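You operate a simulated robot arm through the tools that you are given. There is no shell and no other tool.

You are at the controls of a simulated robot arm. One attempt, no reset.

Task
Check the test griddle's watts and slide it to the stop they name.
Fine: Plug it in and set the supply dial to 230 V before the bench socket goes on; socket off before it slides. Plates get over 60 C: hands off. 1500 W or more: green stop, else red stop.
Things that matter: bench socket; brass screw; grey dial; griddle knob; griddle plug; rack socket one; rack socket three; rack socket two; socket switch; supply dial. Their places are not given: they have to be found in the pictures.

The check looks at the end state, three seconds after you hand in, the way a careful person would. Anything else that was tipped, shoved, dropped, spilled or broken makes it a failure.

Robot
A 6-joint arm with a two-finger parallel gripper, fixed in place. Base frame: the origin is at the foot of the arm, x ahead of it, y to its left, z up. Readings come in m, rad, newtons and seconds.
With the tool pointing down near the work surface it reaches from about 0.44 to 0.86 m from the base axis. Its first joint turns from -2.007 to 2.007 rad. Payload 4.2 kg.
The TCP is the grasp point between the finger pads, 0.023 m short of the fingertips. In the tool frame z runs along the fingers and y along their closing line. The gripper opens to 0.094 m. The fingers are 0.038 m wide and 0.01 m thick; the gripper's body (0.054 by 0.096 m) begins 0.039 m behind the TCP.
Orientation is told as [roll, pitch, yaw] about the base's x, y, z axes, in that order, counted from this pose: with the fingers straight down and closing along the base's y, the tool's x points along the base's -x, its y along +y and its z along -z.

Tools
- The arm moves only by the tool play_rows. Its argument "commands" is a list that holds one entry, the list of rows, each a list of 7 numbers: the shift along the base's x, y, z in units of 25 mm (1.0 is 25 mm), then the turn, a rotation vector about the base's x, y, z in units of 6 degrees (1.0 is 6 degrees), then the opening, from 0 (shut) to 1 (fully open). In form: [[[dx, dy, dz, rx, ry, rz, grip], ...]]. A call has 1 to 20 rows; each row shifts and turns the commanded pose from where the row before left it. A call with a number of a shift or a turn outside -1 to 1 is refused whole. Rows are played at 5 a second. More than 0.05 m and 0.15 rad between two rows, or a gripper value outside its range, and nothing of the call is played. Where a pose cannot be reached the arm comes as near as it can. A force on the tool above 40 N (or 10 N above the force at the start of the call, whichever is more), or a blocked arm, ends the call early, and 0.2 s more pass. The fingers move at their own pace (about 0.108 m/s each) and stop on an object; they squeeze with about 27 N. The grip force told is the motor's: it shows also when the fingers shut on nothing. Time passes only in rows, and 0.2 s behind the last, so rows that do not move let the fingers close. The reply holds the time, the measured pose of the TCP, the force on the tool along the base axes, the opening and the grip force, in the units named above and with some noise, with the torque about the TCP (base axes, N m) and any sound that the robot's microphone picked up.
- Cameras (640 x 400 px; columns grow to the right, rows downward): "scene" is fixed at [0.2194, 0.4987, 1.3956]; the picture's right is [-0.93, -0.37, 0.00], its down [-0.13, 0.32, -0.94] and it looks along [0.35, -0.87, -0.34] (base axes); focal length 339 px, centre (320, 200). "wrist" rides on the gripper at [0.086, 0.016, -0.074] in the tool frame; the picture's right is [-0.18, 0.98, 0.00], its down [-0.58, -0.11, -0.81] and it looks along [-0.79, -0.15, 0.59] (tool axes); focal length 243 px, centre (320, 200).
- grab_frame(camera): a new picture of that camera. The clock stands still meanwhile.
- lift_body(by): slides the trunk up (or, below 0, down) by that many m; the arm rides with it, the base frame stays. It gives what a move gives, with no picture.
- measure_at(camera, pixels): for up to 12 pixels [column, row] of the newest picture of that camera ("zoom" is the newest enlarged one), the place [x, y, z] in the base frame of the surface seen there, good to about 0.003 m. The clock stands still meanwhile.
- close_up(camera, box): a new picture of the part [left, top, right, bottom] of that camera's present view, enlarged. The clock stands still meanwhile.
- close_job(): hands the job in; it is judged then, once.

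Unless the task says otherwise, let go and move clear before handing in.

The tools are called after "Emit:" as name(argument=value, ...) on one line, values as JSON. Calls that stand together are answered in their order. play_rows: Moves the arm, as the interface text tells. Its arguments: {"type":"object","properties":{"commands":{"type":"array","items":{"type":"array","items":{"type":"array","items":{"type":"number"}}}}},"required":["commands"]} The other tools are called the same way: lift_body (by) slides the trunk up or down; grab_frame (camera) takes a picture; measure_at (camera, pixels) gives the place of the surface under pixels of a picture; close_up (camera, box) takes an enlarged picture of a part of a camera's view; close_job () hands the job in.

At the start:

```text
clock: 0.0
tool_pos: [0.407, -0.4445, 1.1374]
orientation: [0.0, 0.0, -0.001]
contact_force: [0.3, 0.3, 0.4]
moment: [0.02, 0.02, 0.0]
opening: 0.0938
grip_force: 0.1
trunk travel left (down, up): [-0.775, 0.215]
```

scene: 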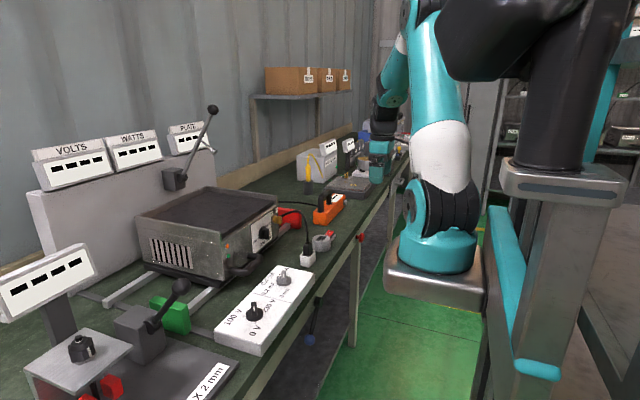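
wrist: 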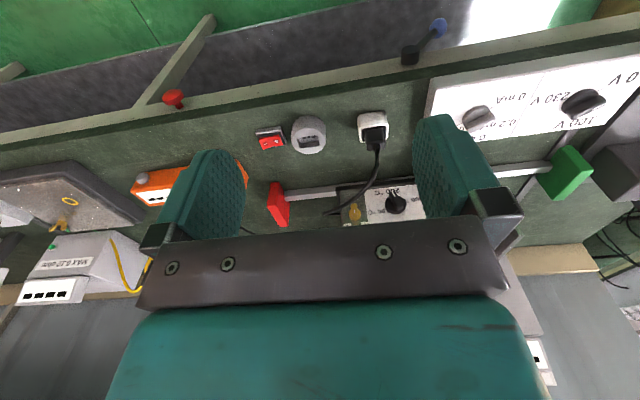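

The scene shows the griddle at about (205,235), the supply dial panel at about (265,310), the plug near (308,258) and displays at the upper left. I'll take enlarged views first.

Emit:
close_up(camera="scene", box=[0, 100, 240, 250])

Emit:
close_up(camera="scene", box=[200, 180, 360, 280])

Emit:
close_up(camera="scene", box=[0, 240, 256, 400])

Emit:
close_up(camera="scene", box=[200, 250, 360, 350])

Emit:
close_up(camera="wrist", box=[220, 60, 460, 210])

Emit:
close_up(camera="wrist", box=[400, 50, 640, 200])

Emit:
close_up(camera="scene", box=[250, 100, 420, 210])

```text
2.67 times, centred on (120, 175) of scene
```

zoom: 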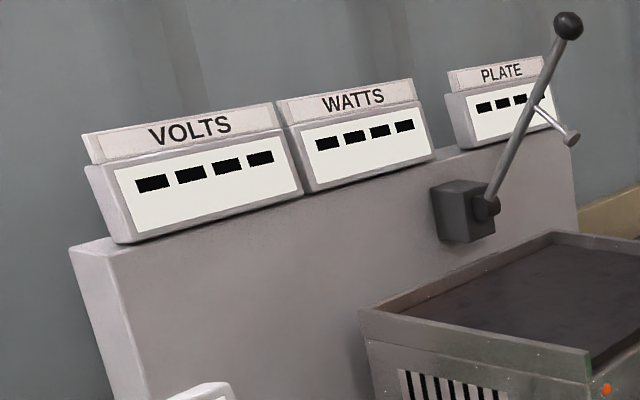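

```text
4.00 times, centred on (280, 230) of scene
```

zoom: 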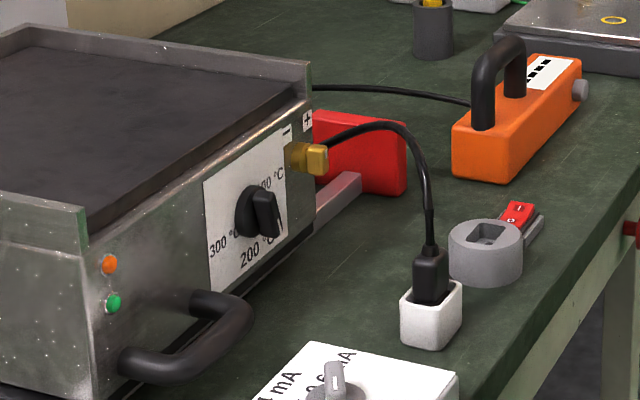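

```text
2.50 times, centred on (128, 320) of scene
```

zoom: 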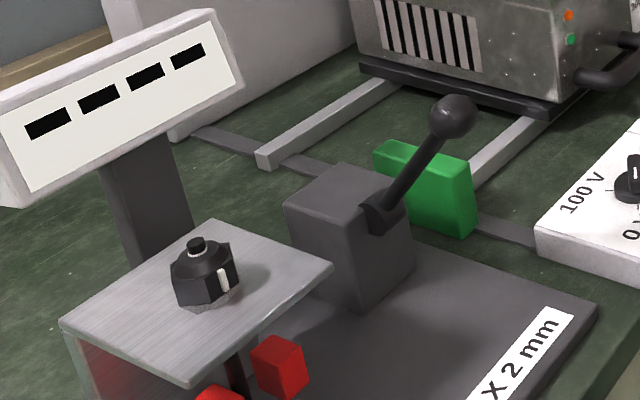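

```text
4.00 times, centred on (280, 300) of scene
```

zoom: 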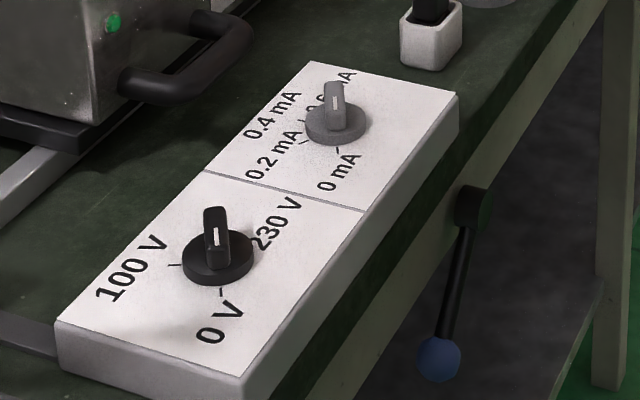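

```text
2.67 times, centred on (340, 135) of wrist
```

zoom: 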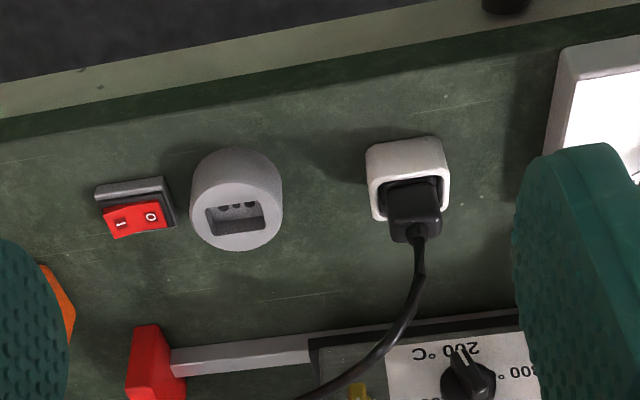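

```text
2.67 times, centred on (520, 125) of wrist
```

zoom: 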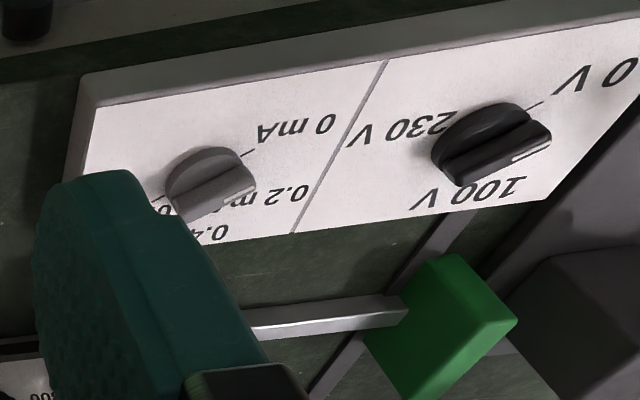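

```text
3.64 times, centred on (335, 155) of scene
```

zoom: 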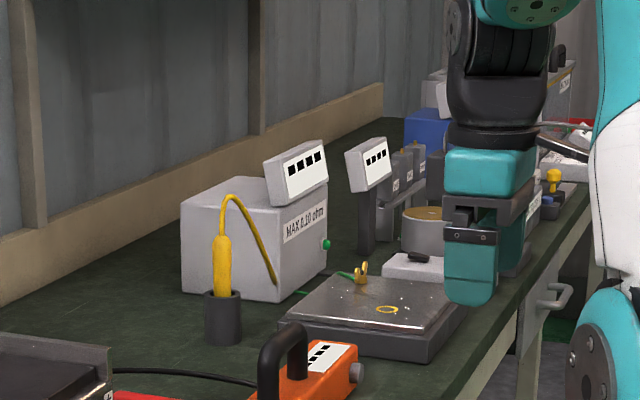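

The plug sits in a white block, next to an empty grey round socket with a red rocker switch. I'll measure the key items now.

Emit:
grab_frame(camera="scene")

Emit:
grab_frame(camera="wrist")

Emit:
measure_at(camera="scene", pixels=[[254, 308], [282, 276], [308, 258], [307, 246], [322, 240], [329, 234], [265, 232], [290, 217], [175, 315], [205, 200], [240, 268], [120, 300]])

Emit:
measure_at(camera="wrist", pixels=[[270, 140], [308, 132], [310, 142], [373, 122], [374, 135], [377, 150], [278, 205], [395, 203], [353, 212], [480, 117], [583, 102], [570, 172]])

```text
taken
```

scene: 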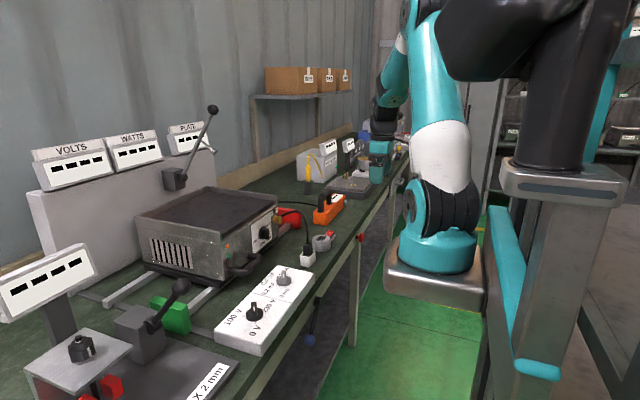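

```text
taken
```

wrist: 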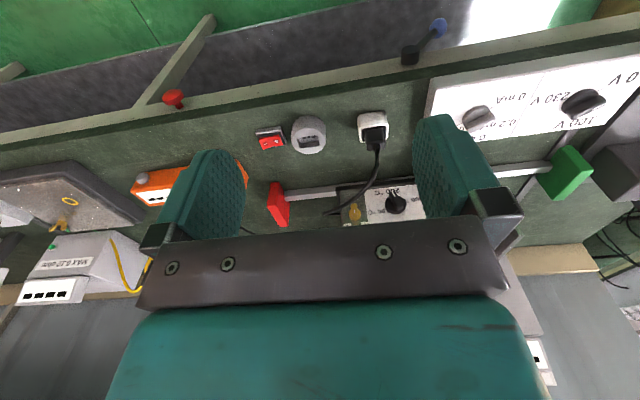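

```text
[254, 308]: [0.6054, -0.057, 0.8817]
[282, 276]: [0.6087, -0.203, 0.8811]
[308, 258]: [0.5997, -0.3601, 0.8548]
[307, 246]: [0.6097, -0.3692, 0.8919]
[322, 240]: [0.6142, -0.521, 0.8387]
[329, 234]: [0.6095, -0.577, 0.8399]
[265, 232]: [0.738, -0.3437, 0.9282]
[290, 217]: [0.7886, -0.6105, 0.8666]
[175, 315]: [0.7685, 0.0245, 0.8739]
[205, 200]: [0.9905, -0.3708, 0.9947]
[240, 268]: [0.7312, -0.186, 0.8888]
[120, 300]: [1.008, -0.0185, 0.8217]
```

```text
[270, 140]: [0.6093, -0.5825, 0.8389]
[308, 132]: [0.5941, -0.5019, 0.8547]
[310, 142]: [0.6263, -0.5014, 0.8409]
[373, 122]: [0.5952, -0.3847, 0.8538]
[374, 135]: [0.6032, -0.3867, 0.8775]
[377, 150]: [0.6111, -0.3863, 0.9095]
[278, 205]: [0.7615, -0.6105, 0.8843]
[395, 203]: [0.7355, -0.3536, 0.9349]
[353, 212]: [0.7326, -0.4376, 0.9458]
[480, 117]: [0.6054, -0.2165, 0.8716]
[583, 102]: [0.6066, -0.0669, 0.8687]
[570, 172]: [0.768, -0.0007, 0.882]
```

Now tighter zooms on the sockets, the switch, the dials and the plug.

Emit:
close_up(camera="wrist", box=[250, 100, 340, 156])

Emit:
close_up(camera="wrist", box=[340, 100, 430, 156])

Emit:
close_up(camera="wrist", box=[330, 170, 430, 232])

Emit:
close_up(camera="scene", box=[290, 222, 346, 272])

Emit:
close_up(camera="scene", box=[220, 200, 300, 270])

Emit:
close_up(camera="scene", box=[480, 60, 640, 160])

Emit:
close_up(camera="scene", box=[300, 180, 380, 230])

```text
7.11 times, centred on (295, 128) of wrist
```

zoom: 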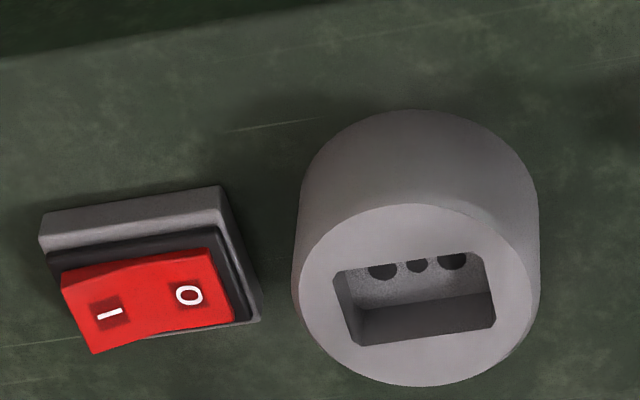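

```text
7.11 times, centred on (385, 128) of wrist
```

zoom: 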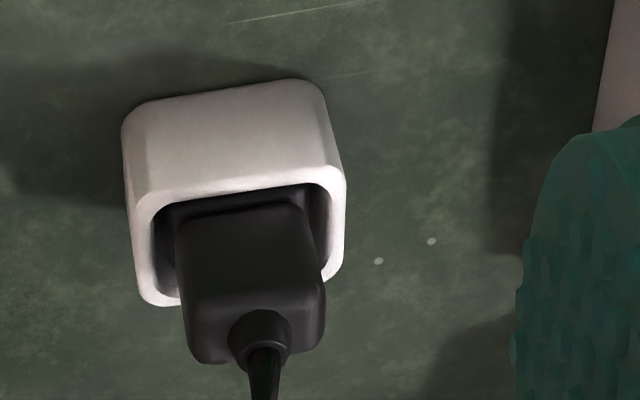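

```text
6.40 times, centred on (380, 201) of wrist
```

zoom: 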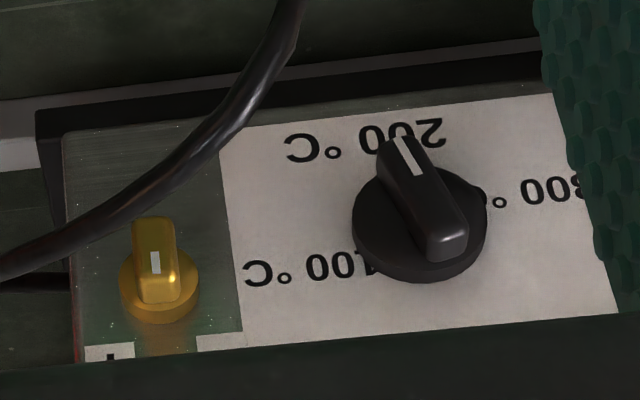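

```text
8.00 times, centred on (318, 247) of scene
```

zoom: 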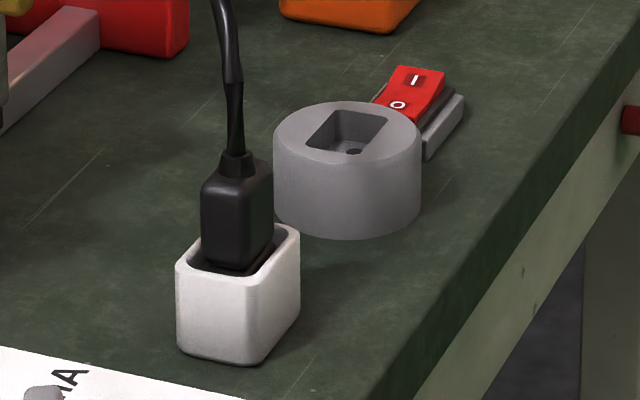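

```text
5.71 times, centred on (260, 235) of scene
```

zoom: 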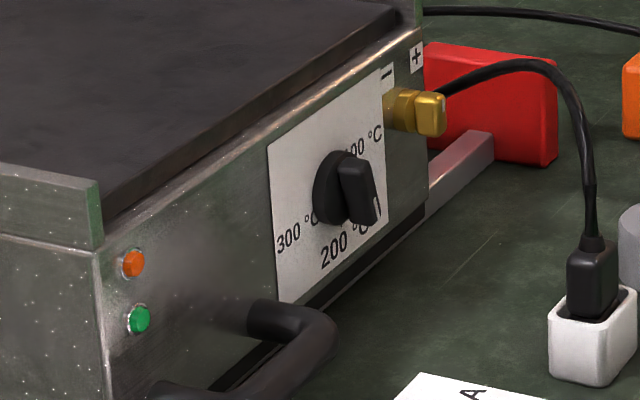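

```text
4.00 times, centred on (560, 110) of scene
```

zoom: 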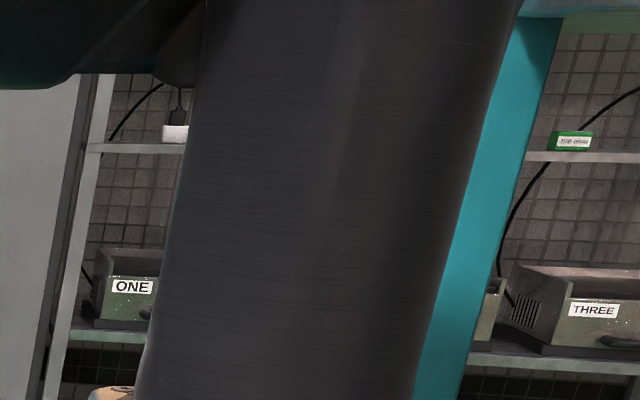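

```text
8.00 times, centred on (340, 205) of scene
```

zoom: 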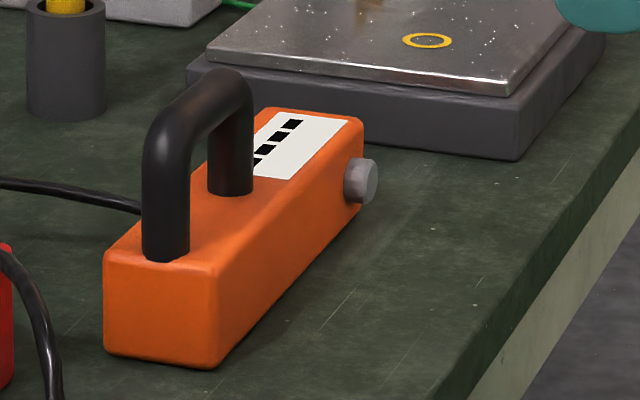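

The switch looks off (0 is pressed or toward the socket), and the plug stands upright in the white holder with a rectangular recess waiting in the grey socket. I'll move toward the supply dial for a better look at its pointer.

Emit:
play_rows(commands=[[[0, 1, 0, 0, 0, 0, 1], [0, 1, 0, 0, 0, 0, 1], [0, 1, 0, 0, 0, 0, 1], [0, 1, 0, 0, 0, 0, 1], [0, 1, 0, 0, 0, 0, 1], [0, 1, 0, 0, 0, 0, 1], [0, 1, 0, 0, 0, 0, 1], [0, 1, 0, 0, 0, 0, 1], [0, 1, 0, 0, 0, 0, 1], [0.3, 1, 0, 0, 0, 0, 1], [0.3, 1, 0, 0, 0, 0, 1], [0.3, 1, -0.5, 0, 0, 0, 1], [0.3, 1, -0.5, 0, 0, 0, 1], [0.3, 1, -0.5, 0, 0, 0, 1], [0, 0.5, -0.5, 0, 0, 0, 1], [0, 0, 0, 0, 0, 0, 1]]])

Emit:
grab_frame(camera="wrist")

```text
clock: 3.4
tool_pos: [0.4713, -0.0898, 1.1045]
orientation: [-0.001, 0.002, 0.001]
contact_force: [0.0, -0.2, -0.2]
moment: [0.01, 0.0, -0.04]
opening: 0.094
grip_force: 0.1
out of reach, approached as far as the arm can: row 9, 10, 12, 13, 15
trunk travel left (down, up): [-0.775, 0.215]
```

```text
taken
```

wrist: 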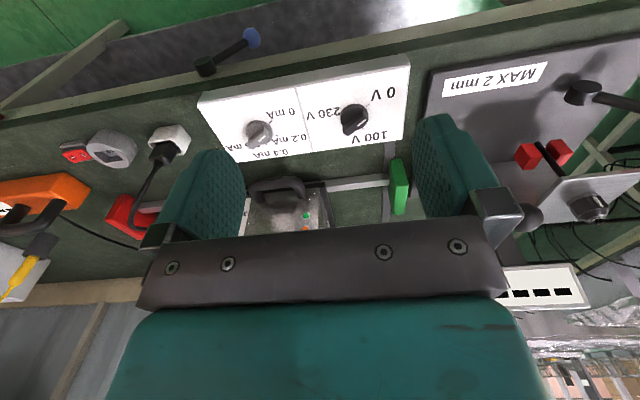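

The dial is now at about (355,118) in the wrist view. Zooming in on it and measuring.

Emit:
close_up(camera="wrist", box=[230, 60, 420, 178])

Emit:
close_up(camera="wrist", box=[320, 85, 400, 150])

Emit:
close_up(camera="scene", box=[225, 285, 289, 325])

```text
3.37 times, centred on (325, 119) of wrist
```

zoom: 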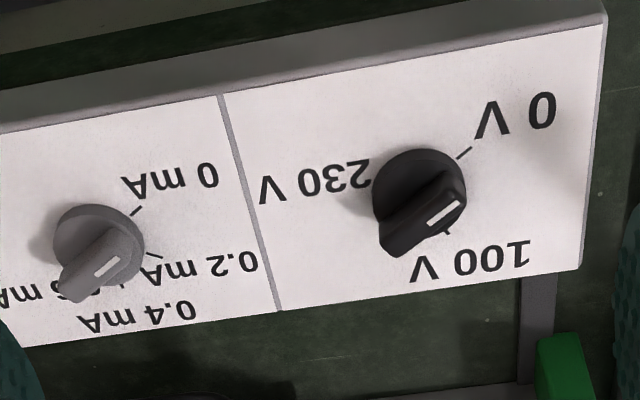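

```text
6.15 times, centred on (360, 118) of wrist
```

zoom: 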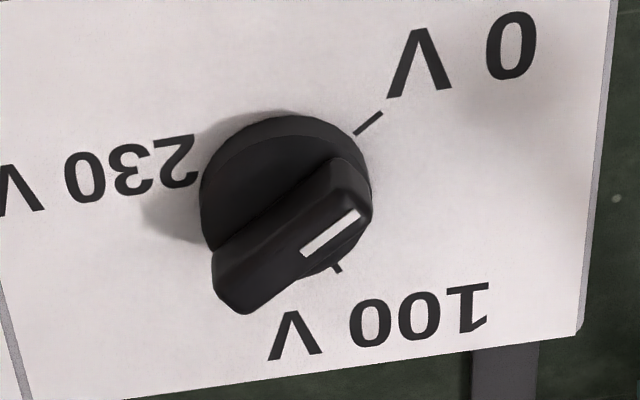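

```text
10.00 times, centred on (257, 305) of scene
```

zoom: 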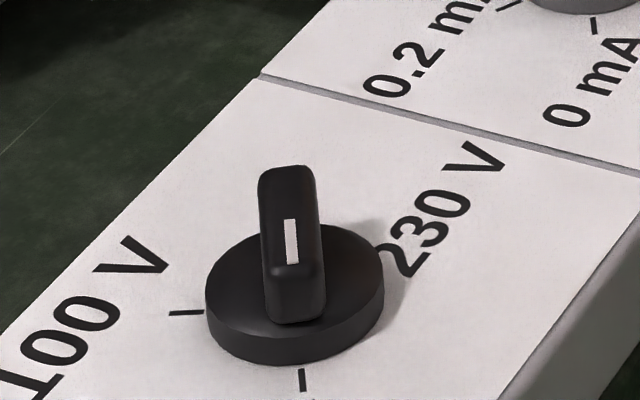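

The white mark on the dial's bar points toward the 0 V tick. I'll measure ticks, bar ends and panel to work out the angles.

Emit:
measure_at(camera="zoom", pixels=[[172, 312], [202, 312], [302, 372], [303, 390], [285, 175], [295, 265], [290, 222], [385, 250], [480, 155], [300, 350], [212, 290], [375, 270]])

Emit:
measure_at(camera="wrist", pixels=[[380, 104], [377, 106], [372, 128], [373, 129], [349, 132], [364, 115], [358, 130], [345, 108], [346, 117], [258, 130], [75, 152], [112, 148]])

```text
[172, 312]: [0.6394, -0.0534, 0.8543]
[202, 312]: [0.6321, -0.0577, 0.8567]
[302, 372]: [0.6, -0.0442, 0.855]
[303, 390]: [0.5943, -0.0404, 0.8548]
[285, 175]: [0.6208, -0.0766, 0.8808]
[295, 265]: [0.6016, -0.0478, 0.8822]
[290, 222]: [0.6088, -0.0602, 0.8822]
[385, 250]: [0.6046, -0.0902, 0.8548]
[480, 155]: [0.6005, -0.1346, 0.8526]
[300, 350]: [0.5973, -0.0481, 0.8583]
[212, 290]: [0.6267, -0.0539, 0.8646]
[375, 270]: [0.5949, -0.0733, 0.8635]
```

```text
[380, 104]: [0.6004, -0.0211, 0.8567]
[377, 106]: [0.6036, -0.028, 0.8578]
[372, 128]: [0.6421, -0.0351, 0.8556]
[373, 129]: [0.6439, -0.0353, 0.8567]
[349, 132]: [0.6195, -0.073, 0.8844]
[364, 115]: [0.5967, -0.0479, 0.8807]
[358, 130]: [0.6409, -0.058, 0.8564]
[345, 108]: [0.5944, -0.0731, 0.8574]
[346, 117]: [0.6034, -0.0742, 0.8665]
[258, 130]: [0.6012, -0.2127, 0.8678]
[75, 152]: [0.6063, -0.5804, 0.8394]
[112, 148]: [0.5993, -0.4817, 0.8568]
```

The 0 V tick lies at about (0.597, -0.042) and the 100 V tick at about (0.636, -0.056), with the 230 V tick hidden behind the knob. I'll tilt the camera and come over it for a top view.

Emit:
play_rows(commands=[[[0.5, 0.4, -0.4, 0, 1, 0, 1], [0.5, 0.4, -0.4, 0, 1, 0, 1], [0.5, 0.4, -0.4, 0, 1, 0, 1], [0.5, 0.4, -0.4, 0, 1, 0, 1], [0.5, 0, -0.4, 0, 1, 0, 1], [0.5, 0, -0.4, 0, 0, 0, 1], [0, 0, 0, 0, 0, 0, 1]]])

Emit:
grab_frame(camera="wrist")

```text
clock: 5.0
tool_pos: [0.5458, -0.0492, 1.0437]
orientation: [-0.001, 0.522, 0.0]
contact_force: [0.5, 0.0, 0.7]
moment: [0.0, -0.01, 0.01]
opening: 0.0937
grip_force: 0.1
trunk travel left (down, up): [-0.775, 0.215]
```

```text
taken
```

wrist: 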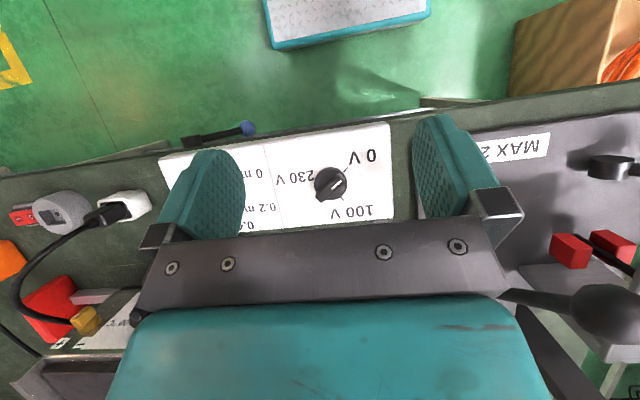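

Nice near-overhead view; the dial is at (330,183). Zooming on it.

Emit:
close_up(camera="wrist", box=[280, 150, 380, 215])

Emit:
measure_at(camera="zoom", pixels=[[438, 92], [448, 82], [382, 312], [383, 320], [350, 215], [240, 305], [410, 175], [300, 200], [385, 200], [225, 170], [260, 230], [560, 45]])

```text
6.15 times, centred on (330, 182) of wrist
```

zoom: 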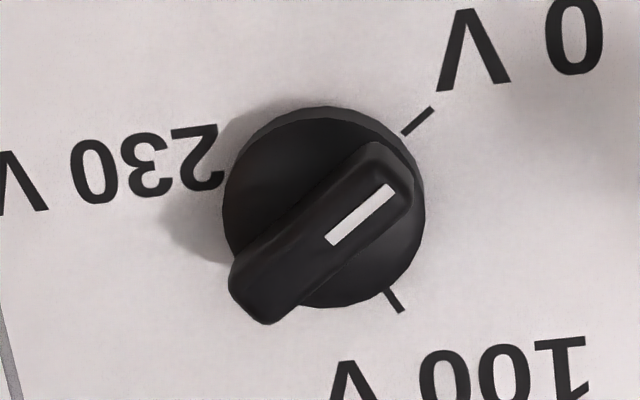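

```text
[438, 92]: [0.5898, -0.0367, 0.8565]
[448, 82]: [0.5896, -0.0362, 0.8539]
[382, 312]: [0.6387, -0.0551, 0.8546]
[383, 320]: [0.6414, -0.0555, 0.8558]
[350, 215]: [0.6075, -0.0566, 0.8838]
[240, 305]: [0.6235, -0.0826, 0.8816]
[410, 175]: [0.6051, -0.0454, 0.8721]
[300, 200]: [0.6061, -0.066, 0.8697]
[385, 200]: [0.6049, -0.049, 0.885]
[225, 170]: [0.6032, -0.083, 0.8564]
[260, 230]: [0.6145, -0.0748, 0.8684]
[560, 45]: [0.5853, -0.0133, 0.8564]
```

The dial centre is about (0.610, -0.063), with the bar along roughly 125° and its pointer on 0 V. 230 V lies past 100 V, so I'll set the tool upright and yaw about +125° to leave room for a long clockwise turn.

Emit:
play_rows(commands=[[[0.4, -0.1, 0, 0, -1, 0, 1], [0.4, -0.1, 0, 0, -1, 0, 1], [0.4, -0.1, 0, 0, -1, 0, 1], [0.4, -0.1, 0, 0, -1, 0, 1], [0.4, -0.1, 0, 0, -0.985, 0, 1], [0.55, -0.05, 0, 0, 0, 1, 1], [0, 0, 0, 0, 0, 1, 1], [0, 0, 0, 0, 0, 1, 1], [0, 0, 0, 0, 0, 1, 1], [0, 0, 0, 0, 0, 1, 1], [0, 0, 0, 0, 0, 1, 1], [0, 0, 0, 0, 0, 1, 1], [0, 0, 0, 0, 0, 1, 1], [0, 0, 0, 0, 0, 1, 1], [0, 0, 0, 0, 0, 1, 1], [0, 0, 0, 0, 0, 0, 1]]])

Emit:
play_rows(commands=[[[0, 0, 0, 0, 0, 1, 1], [0, 0, 0, 0, 0, 1, 1], [0, 0, 0, 0, 0, 1, 1], [0, 0, 0, 0, 0, 1, 1], [0, 0, 0, 0, 0, 1, 1], [0, 0, 0, 0, 0, 1, 1], [0, 0, 0, 0, 0, 1, 1], [0, 0, 0, 0, 0, 1, 1], [0, 0, 0, 0, 0, 1, 1], [0, 0, 0, 0, 0, 1, 1], [0, 0, 0, 0, 0, 0.8, 1], [0, 0, 0, 0, 0, 0, 1]]])

Emit:
grab_frame(camera="wrist")

Emit:
grab_frame(camera="scene")

```text
clock: 8.4
tool_pos: [0.6106, -0.0645, 1.0439]
orientation: [-0.001, 0.001, 1.049]
contact_force: [0.2, 0.1, 0.3]
moment: [0.01, 0.0, 0.01]
opening: 0.0942
grip_force: 0.0
trunk travel left (down, up): [-0.775, 0.215]
```

```text
clock: 11.0
tool_pos: [0.6103, -0.0636, 1.0439]
orientation: [0.0, 0.003, 2.18]
contact_force: [-0.3, -1.0, -0.3]
moment: [0.01, 0.0, 0.0]
opening: 0.0942
grip_force: 0.0
trunk travel left (down, up): [-0.775, 0.215]
```

```text
taken
```

wrist: 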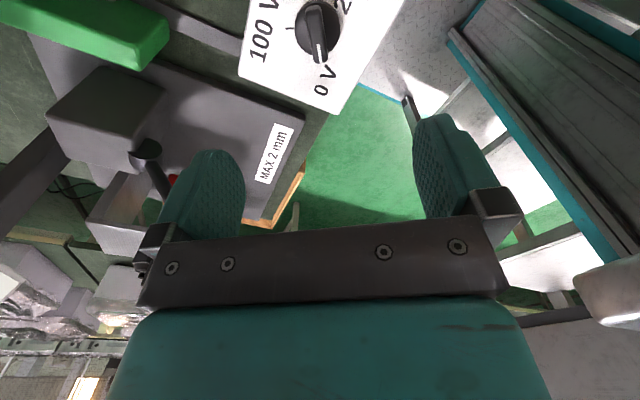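

```text
taken
```

scene: 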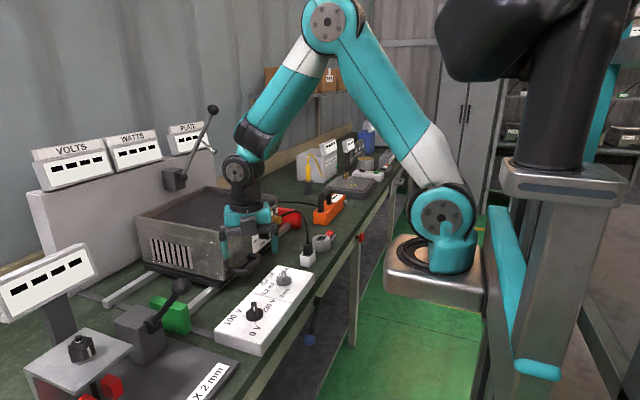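

The tool sits above the dial at yaw 125° with the bar aligned between the fingers (dial at (318,30) in the wrist view). Descending to just above the dial disc.

Emit:
play_rows(commands=[[[0, 0, -1, 0, 0, 0, 0.6], [0, 0, -1, 0, 0, 0, 0.6], [0, 0, -1, 0, 0, 0, 0.6], [0, 0, -1, 0, 0, 0, 0.6], [0, 0, -0.8, 0, 0, 0, 0.6], [0, 0, -0.6, 0, 0, 0, 0.6], [0, 0, -0.3, 0, 0, 0, 0.6], [0, 0, -0.3, 0, 0, 0, 0.6], [0, 0, 0, 0, 0, 0, 0.6]]])

Emit:
close_up(camera="scene", box=[190, 240, 310, 330])

Emit:
grab_frame(camera="wrist")

```text
clock: 13.0
tool_pos: [0.6104, -0.0646, 0.893]
orientation: [-0.002, 0.001, 2.179]
contact_force: [0.0, -1.3, 0.0]
moment: [0.0, 0.02, -0.02]
opening: 0.0562
grip_force: 0.1
trunk travel left (down, up): [-0.775, 0.215]
```

```text
4.44 times, centred on (250, 285) of scene
```

zoom: 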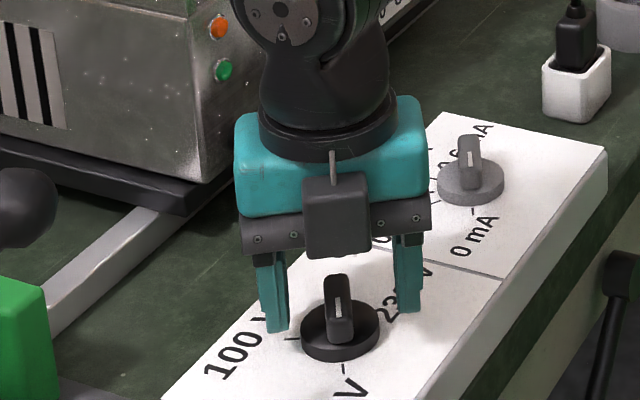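

```text
taken
```

wrist: 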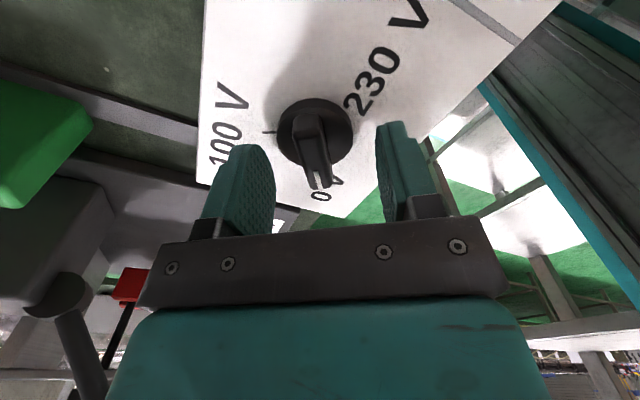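

The fingers straddle the dial bar at the right height. Closing and checking the grip.

Emit:
play_rows(commands=[[[0, 0, 0, 0, 0, 0, 0], [0, 0, 0, 0, 0, 0, 0], [0, 0, 0, 0, 0, 0, 0]]])

Emit:
close_up(camera="wrist", box=[220, 60, 440, 200])

```text
clock: 13.8
tool_pos: [0.613, -0.0627, 0.8941]
orientation: [-0.006, 0.001, 2.179]
contact_force: [18.6, 12.0, -4.2]
moment: [0.39, -0.1, 0.0]
opening: 0.0138
grip_force: 45.1
trunk travel left (down, up): [-0.775, 0.215]
```

```text
2.86 times, centred on (330, 130) of wrist
```

zoom: 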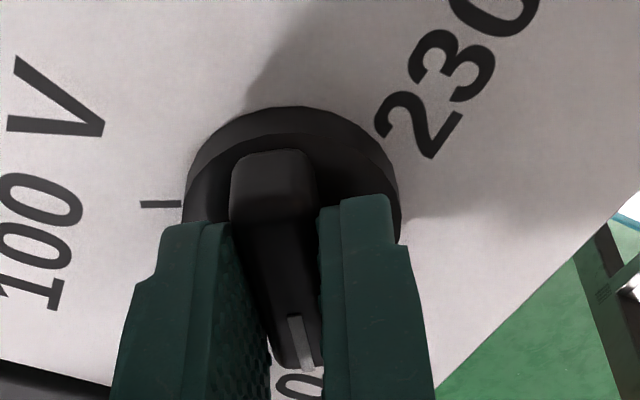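

The grip is firm at 13.8 mm, with a small lateral preload, so the dial centre is nearer (0.613, -0.063). I'll relieve that and start turning clockwise (seen from above).

Emit:
play_rows(commands=[[[0.1, 0.076, 0, 0, 0, 0, 0], [0, 0, 0, 0, 0, 0, 0], [0, 0, 0, 0, 0, -1, 0], [0, 0, 0, 0, 0, -1, 0], [0, 0, 0, 0, 0, -1, 0], [0, 0, 0, 0, 0, 0, 0]]])

Emit:
close_up(camera="wrist", box=[220, 60, 440, 200])

```text
clock: 15.2
tool_pos: [0.6131, -0.0632, 0.8946]
orientation: [-0.001, 0.003, 1.86]
contact_force: [11.0, -5.9, 10.3]
moment: [0.44, -0.02, 0.0]
opening: 0.0138
grip_force: 44.9
trunk travel left (down, up): [-0.775, 0.215]
```

```text
2.86 times, centred on (330, 130) of wrist
```

zoom: 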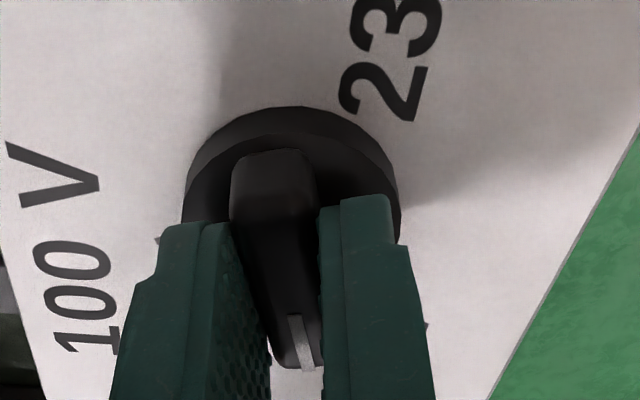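

The dial turns with the gripper: the 0 V tick shifted right and 100 V is closing in on the pointer. Continuing clockwise.

Emit:
play_rows(commands=[[[0, 0, 0, 0, 0, -1, 0], [0, 0, 0, 0, 0, -1, 0], [0, 0, 0, 0, 0, -1, 0], [0, 0, 0, 0, 0, -1, 0], [0, 0, 0, 0, 0, -1, 0], [0, 0, 0, 0, 0, -1, 0], [0, 0, 0, 0, 0, -1, 0], [0, 0, 0, 0, 0, -1, 0], [0, 0, 0, 0, 0, -1, 0], [0, 0, 0, 0, 0, -1, 0], [0, 0, 0, 0, 0, -1, 0], [0, 0, 0, 0, 0, -1, 0], [0, 0, 0, 0, 0, -1, 0], [0, 0, 0, 0, 0, 0, 0]]])

Emit:
grab_frame(camera="wrist")

```text
clock: 18.2
tool_pos: [0.6126, -0.0624, 0.8944]
orientation: [-0.002, 0.001, 0.499]
contact_force: [18.0, -17.0, 15.6]
moment: [-0.84, 0.7, -0.04]
opening: 0.0136
grip_force: 45.0
trunk travel left (down, up): [-0.775, 0.215]
```

```text
taken
```

wrist: 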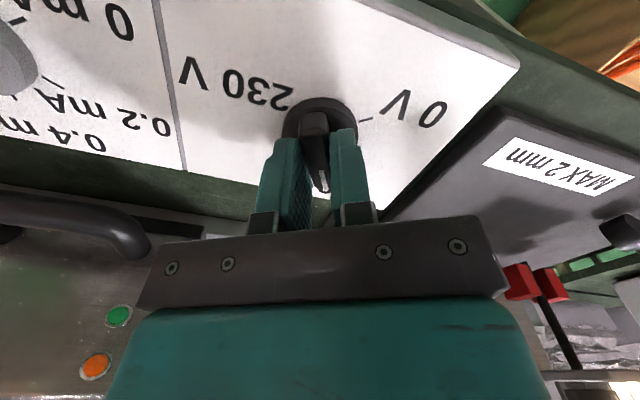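

The dial now points between 100 V and 230 V, and side load has built up to about 18 N in x and -17 N in y. I'll relieve it by small shifts before continuing.

Emit:
play_rows(commands=[[[0.06, -0.06, 0.05, 0, 0, 0, 0], [0, 0, 0, 0, 0, 0, 0]]])

Emit:
close_up(camera="scene", box=[190, 240, 310, 330])

```text
clock: 18.8
tool_pos: [0.6131, -0.0624, 0.8932]
orientation: [0.002, 0.002, 0.502]
contact_force: [5.8, -10.5, -7.1]
moment: [0.53, -1.5, -0.02]
opening: 0.0138
grip_force: 45.1
trunk travel left (down, up): [-0.775, 0.215]
```

```text
4.44 times, centred on (250, 285) of scene
```

zoom: 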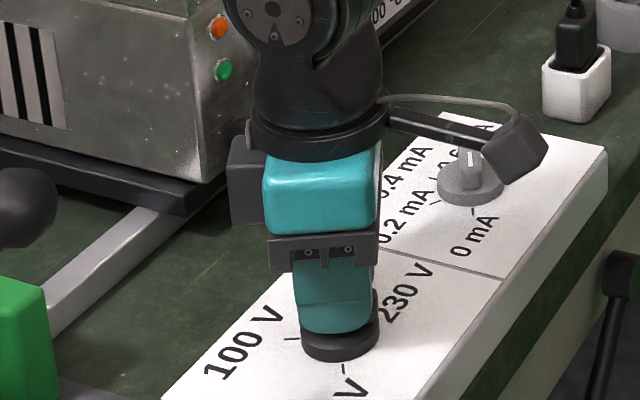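

Force is lower now and the pointer is near 100 V. Continuing clockwise toward 230 V.

Emit:
play_rows(commands=[[[0, -0.03, 0, 0, 0, -1, 0], [0, 0, 0, 0, 0, -1, 0], [0, 0, 0, 0, 0, -1, 0], [0, 0, 0, 0, 0, -1, 0], [0, 0, 0, 0, 0, -1, 0], [0, 0, 0, 0, 0, -1, 0], [0, 0, 0, 0, 0, -1, 0], [0, 0, 0, 0, 0, -1, 0], [0, 0, 0, 0, 0, -1, 0], [0, 0, 0, 0, 0, -1, 0], [0, 0, 0, 0, 0, -1, 0], [0, 0, 0, 0, 0, -1, 0], [0, 0, 0, 0, 0, 0, 0]]])

Emit:
grab_frame(camera="wrist")

```text
clock: 21.6
tool_pos: [0.6132, -0.0628, 0.8931]
orientation: [-0.001, 0.006, -0.754]
contact_force: [-15.5, 14.4, -31.9]
moment: [0.38, 0.32, 0.0]
opening: 0.0135
grip_force: 44.5
trunk travel left (down, up): [-0.775, 0.215]
```

```text
taken
```

wrist: 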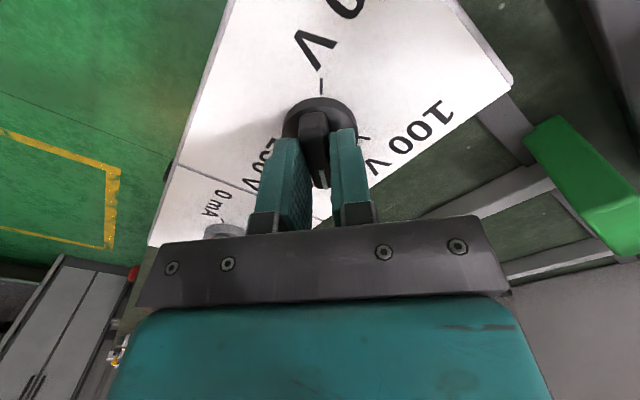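

The pointer passes 100 V and heads toward 230 V; load is mostly -32 N in z from my small upward shift. Relieving that.

Emit:
play_rows(commands=[[[-0.05, 0.05, -0.07, 0, 0, 0, 0], [0, 0, 0, 0, 0, 0, 0]]])

Emit:
close_up(camera="wrist", box=[220, 60, 440, 200])

```text
clock: 22.2
tool_pos: [0.613, -0.0637, 0.8941]
orientation: [0.0, 0.002, -0.756]
contact_force: [-10.8, 4.5, 3.3]
moment: [1.05, 1.31, 0.0]
opening: 0.0138
grip_force: 45.0
trunk travel left (down, up): [-0.775, 0.215]
```

```text
2.86 times, centred on (330, 130) of wrist
```

zoom: 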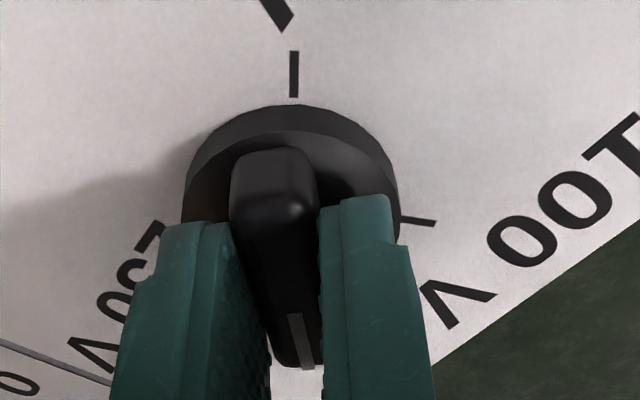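

The bar is now about 168° past 0 V, with the 230 V label still ahead at lower left. Turning 48° more, then I'll look for the tick.

Emit:
play_rows(commands=[[[-0.02, 0, 0, 0, 0, -1, 0], [0, 0, 0, 0, 0, -1, 0], [0, 0, 0, 0, 0, -1, 0], [0, 0, 0, 0, 0, -1, 0], [0, 0, 0, 0, 0, -1, 0], [0, 0, 0, 0, 0, -1, 0], [0, 0, 0, 0, 0, -1, 0], [0, 0, 0, 0, 0, -1, 0], [0, 0, 0, 0, 0, 0, 0]]])

Emit:
grab_frame(camera="wrist")

Emit:
close_up(camera="scene", box=[225, 280, 297, 325])

```text
clock: 24.2
tool_pos: [0.6134, -0.063, 0.8942]
orientation: [0.003, 0.002, -1.596]
contact_force: [10.0, -12.9, 33.9]
moment: [-0.83, -0.04, -0.01]
opening: 0.0141
grip_force: 45.1
trunk travel left (down, up): [-0.775, 0.215]
```

```text
taken
```

wrist: 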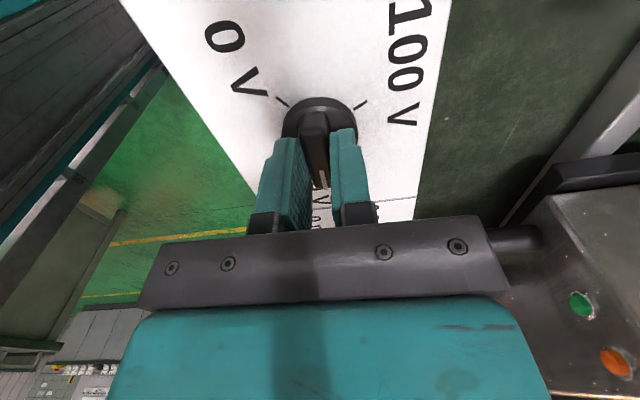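

```text
8.89 times, centred on (261, 302) of scene
```

zoom: 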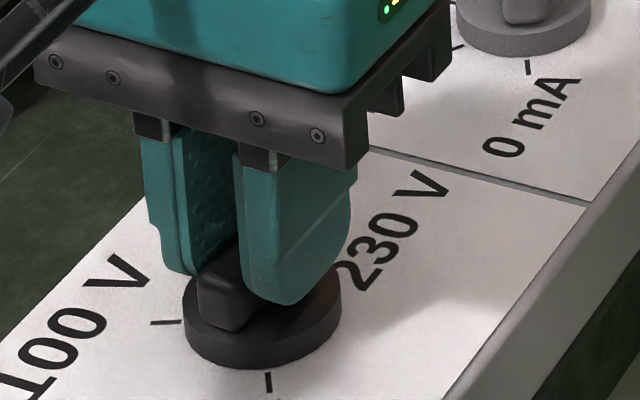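

The pointer now aims along about -91° (toward the 230 V label). Zooming to judge alignment.

Emit:
close_up(camera="wrist", box=[270, 140, 380, 220])

```text
5.00 times, centred on (325, 180) of wrist
```

zoom: 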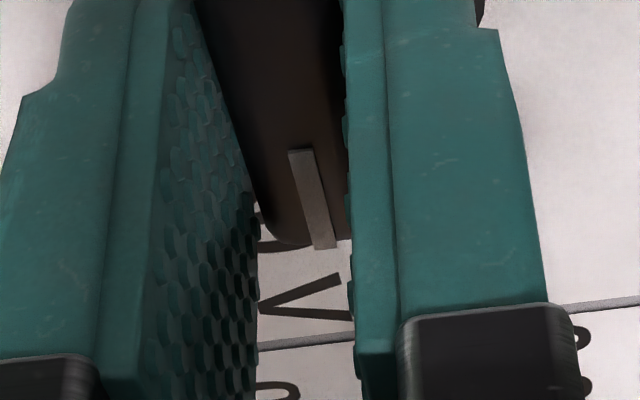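

The tick is hidden, so I'll derive its angle from the label positions measured in the scene view.

Emit:
close_up(camera="scene", box=[210, 275, 306, 335])

```text
6.67 times, centred on (258, 305) of scene
```

zoom: 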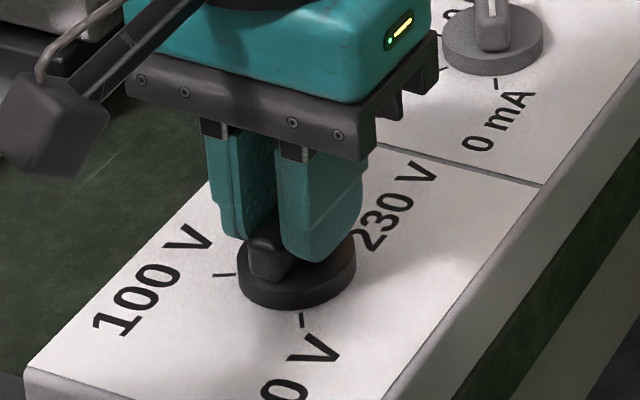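

Emit:
measure_at(camera="zoom", pixels=[[104, 324], [195, 240], [145, 285], [272, 392], [322, 350], [298, 370], [362, 240], [424, 174], [396, 205], [224, 275], [301, 322], [231, 274]])

```text
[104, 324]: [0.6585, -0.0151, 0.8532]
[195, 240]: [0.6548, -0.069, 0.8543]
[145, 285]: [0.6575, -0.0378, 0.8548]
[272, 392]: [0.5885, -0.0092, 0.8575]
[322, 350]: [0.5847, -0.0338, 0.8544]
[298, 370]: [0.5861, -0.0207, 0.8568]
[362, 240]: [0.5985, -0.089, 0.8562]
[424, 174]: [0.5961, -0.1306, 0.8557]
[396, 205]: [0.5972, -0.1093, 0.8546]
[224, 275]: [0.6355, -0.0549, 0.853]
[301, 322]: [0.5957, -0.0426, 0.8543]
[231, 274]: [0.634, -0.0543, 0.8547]
```

Label bearings from the centre come to 0 V ≈ 122°, 100 V ≈ 26° and 230 V ≈ -108.5°. I'll turn about 16° more, to about -107.5°, relieving the vertical load too.

Emit:
play_rows(commands=[[[0.03, -0.04, 0.06, 0, 0, 0, 0], [0, 0, 0, 0, 0, -0.9, 0], [0, 0, 0, 0, 0, -0.9, 0], [0, 0, 0, 0, 0, -0.9, 0], [0, 0, 0, 0, 0, 0, 0]]])

```text
clock: 25.4
tool_pos: [0.6135, -0.0621, 0.8932]
orientation: [-0.002, 0.001, -1.877]
contact_force: [9.6, -3.4, 4.5]
moment: [-0.47, -0.11, 0.06]
opening: 0.0142
grip_force: 45.0
trunk travel left (down, up): [-0.775, 0.215]
```

Yaw is -107.5°. Opening and lifting off to check the pointer against the tick.

Emit:
play_rows(commands=[[[0, 0, 0, 0, 0, 0, 0.5], [0, 0, 0, 0, 0, 0, 0.6], [0, 0, 0, 0, 0, 0, 0.6], [0, 0, 0.5, 0, 0, 0, 0.6], [0, 0, 1, 0, 0, 0, 0.6], [0, 0, 1, 0, 0, 0, 0.6], [0, 0, 1, 0, 0, 0, 0.6], [0, 0, 1, 0, 0, 0, 0.6], [0, 0, 0, 0, 0, 0, 0.6]]])

Emit:
grab_frame(camera="wrist")

Emit:
close_up(camera="scene", box=[225, 285, 289, 325])

```text
clock: 27.4
tool_pos: [0.6117, -0.0645, 1.0049]
orientation: [0.001, 0.002, -1.875]
contact_force: [-1.0, -0.2, -0.4]
moment: [0.04, 0.0, 0.0]
opening: 0.0565
grip_force: 0.1
trunk travel left (down, up): [-0.775, 0.215]
```

```text
taken
```

wrist: 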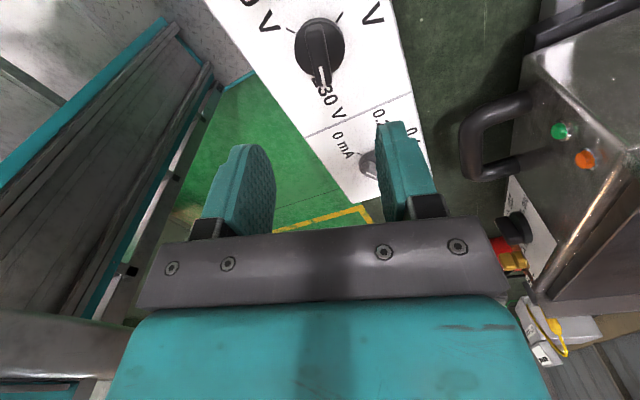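

```text
10.00 times, centred on (257, 305) of scene
```

zoom: 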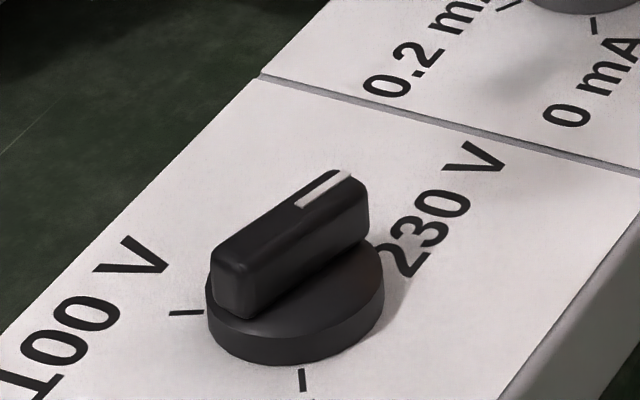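

Emit:
close_up(camera="wrist", box=[260, 0, 390, 130])

Emit:
measure_at(camera="scene", pixels=[[258, 303], [250, 312], [249, 309], [256, 305]])

```text
3.08 times, centred on (325, 65) of wrist
```

zoom: 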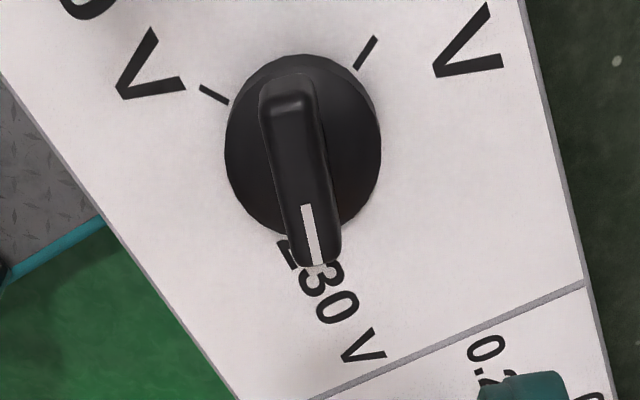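

```text
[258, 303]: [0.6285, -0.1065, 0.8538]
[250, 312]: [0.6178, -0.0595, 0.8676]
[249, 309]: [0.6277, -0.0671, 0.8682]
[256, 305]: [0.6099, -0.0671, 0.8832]
```

The pointer lines up with the 230 V label, to within 2–3°. Next I go up and over to the plug/socket area with a tilted camera for a top view.

Emit:
play_rows(commands=[[[0, 0, 1, 0, 0, 1, 1], [0, 0, 1, 0, 0, 1, 1], [0, -0.9, 0.5, 0, 0, 1, 1], [-0.15, -0.9, 0, 0, 0, 1, 1], [-0.15, -0.9, 0, 0, 0, 1, 1], [-0.15, -0.9, 0, 0, 0, 1, 1], [-0.15, -0.9, 0, 0, 0, 1, 1], [-0.15, -0.9, 0, 0, 0, 1, 1], [-0.15, -0.9, 0, 0, 0, 1, 1], [-0.15, -0.9, 0, 0, 0, 1, 1], [-0.15, -0.9, 0, 0, 0, 1, 1], [-0.15, -0.9, 0, 0, 0, 1, 1], [-0.15, -0.9, 0, 0, 0, 1, 1], [-0.15, -0.9, 0, 0, 0, 1, 1], [-0.15, -0.9, 0, 0, 0, 1, 1], [-0.15, -0.9, 0, 0, 0, 1, 1], [-0.15, -0.9, 0, 0, 0, 1, 1], [-0.15, -0.9, 0, 0, 0, 0.9, 1], [0, 0, 0, 0, 0, 0, 1]]])

Emit:
play_rows(commands=[[[0, 0, -0.4, 0, 1, 0, 1], [0, 0, -0.4, 0, 1, 0, 1], [0, 0, -0.4, 0, 1, 0, 1], [0, 0, -0.4, 0, 1, 0, 1], [0, 0, 0, 0, 1, 0, 1], [0, 0, 0, 0, 0, 0, 1]]])

Emit:
grab_frame(camera="wrist")

Emit:
close_up(camera="scene", box=[0, 100, 240, 250])

```text
clock: 31.4
tool_pos: [0.5573, -0.4241, 1.0688]
orientation: [-0.001, 0.002, 0.0]
contact_force: [-0.2, 0.2, 0.7]
moment: [0.01, 0.0, 0.03]
opening: 0.094
grip_force: 0.0
trunk travel left (down, up): [-0.775, 0.215]
```

```text
clock: 32.8
tool_pos: [0.5568, -0.4242, 1.0294]
orientation: [0.001, 0.524, -0.001]
contact_force: [0.2, -0.3, 0.4]
moment: [-0.02, 0.04, -0.01]
opening: 0.094
grip_force: 0.0
trunk travel left (down, up): [-0.775, 0.215]
```

```text
taken
```

wrist: 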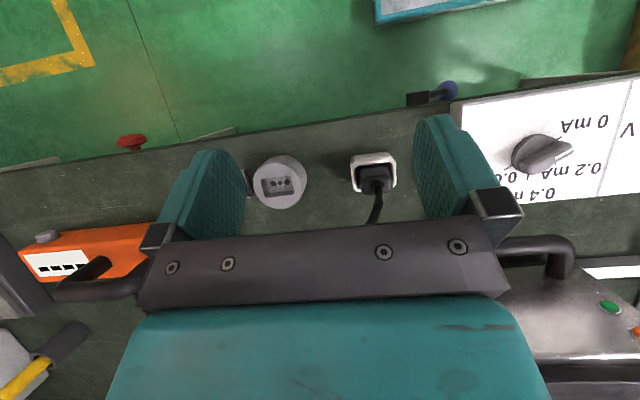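

```text
2.67 times, centred on (120, 175) of scene
```

zoom: 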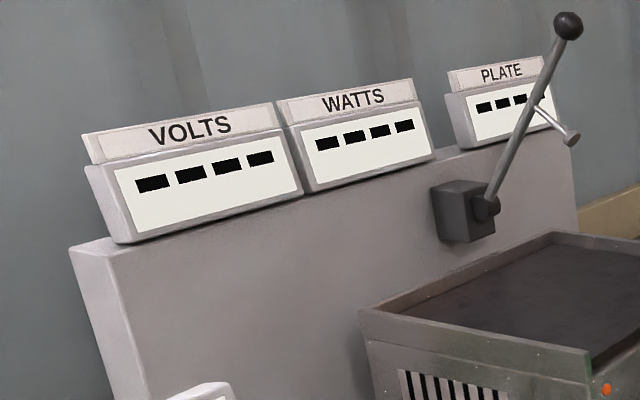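

The socket is at (279,183) and the plug at (374,173) in this top view. Zooming and measuring both.

Emit:
close_up(camera="wrist", box=[335, 140, 415, 205])

Emit:
measure_at(camera="zoom", pixels=[[150, 130], [400, 110], [155, 290], [420, 270], [210, 240], [360, 225], [330, 270], [230, 290], [290, 250], [250, 200], [360, 180], [180, 220]])

Emit:
close_up(camera="wrist", box=[240, 145, 320, 215])

Emit:
measure_at(camera="zoom", pixels=[[110, 150], [500, 200], [320, 70], [320, 430], [190, 240], [440, 230], [300, 340], [300, 215], [240, 260], [310, 255], [390, 250], [320, 300]])

```text
6.15 times, centred on (375, 172) of wrist
```

zoom: 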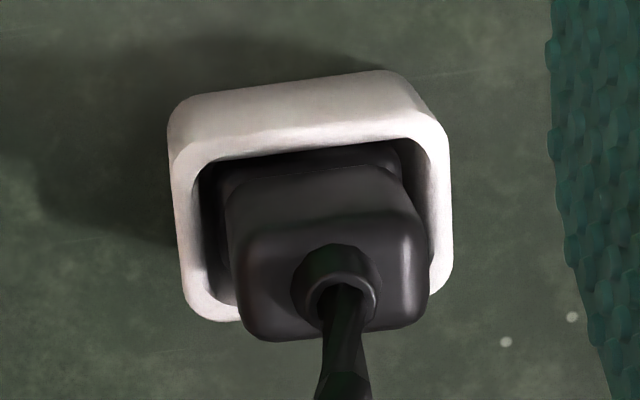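

```text
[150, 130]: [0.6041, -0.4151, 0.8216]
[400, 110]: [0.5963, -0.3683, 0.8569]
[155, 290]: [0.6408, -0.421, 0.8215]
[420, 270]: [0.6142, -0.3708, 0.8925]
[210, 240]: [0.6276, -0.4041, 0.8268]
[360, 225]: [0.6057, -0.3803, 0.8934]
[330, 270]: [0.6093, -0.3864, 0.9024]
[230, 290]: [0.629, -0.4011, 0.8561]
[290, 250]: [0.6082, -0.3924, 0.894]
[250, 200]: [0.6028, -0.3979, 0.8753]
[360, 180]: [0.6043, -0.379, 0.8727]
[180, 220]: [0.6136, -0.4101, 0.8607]
```

```text
5.71 times, centred on (280, 180) of wrist
```

zoom: 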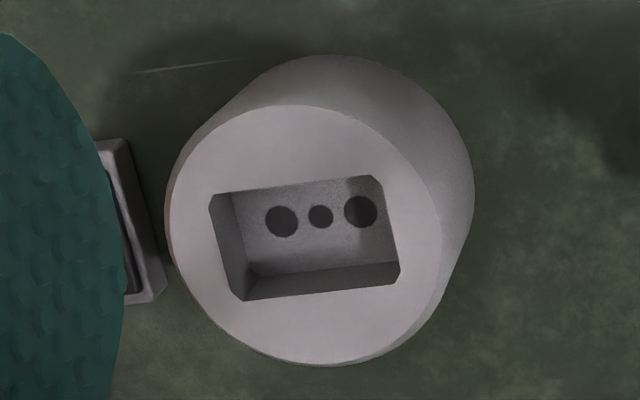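

```text
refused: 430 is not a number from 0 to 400
```

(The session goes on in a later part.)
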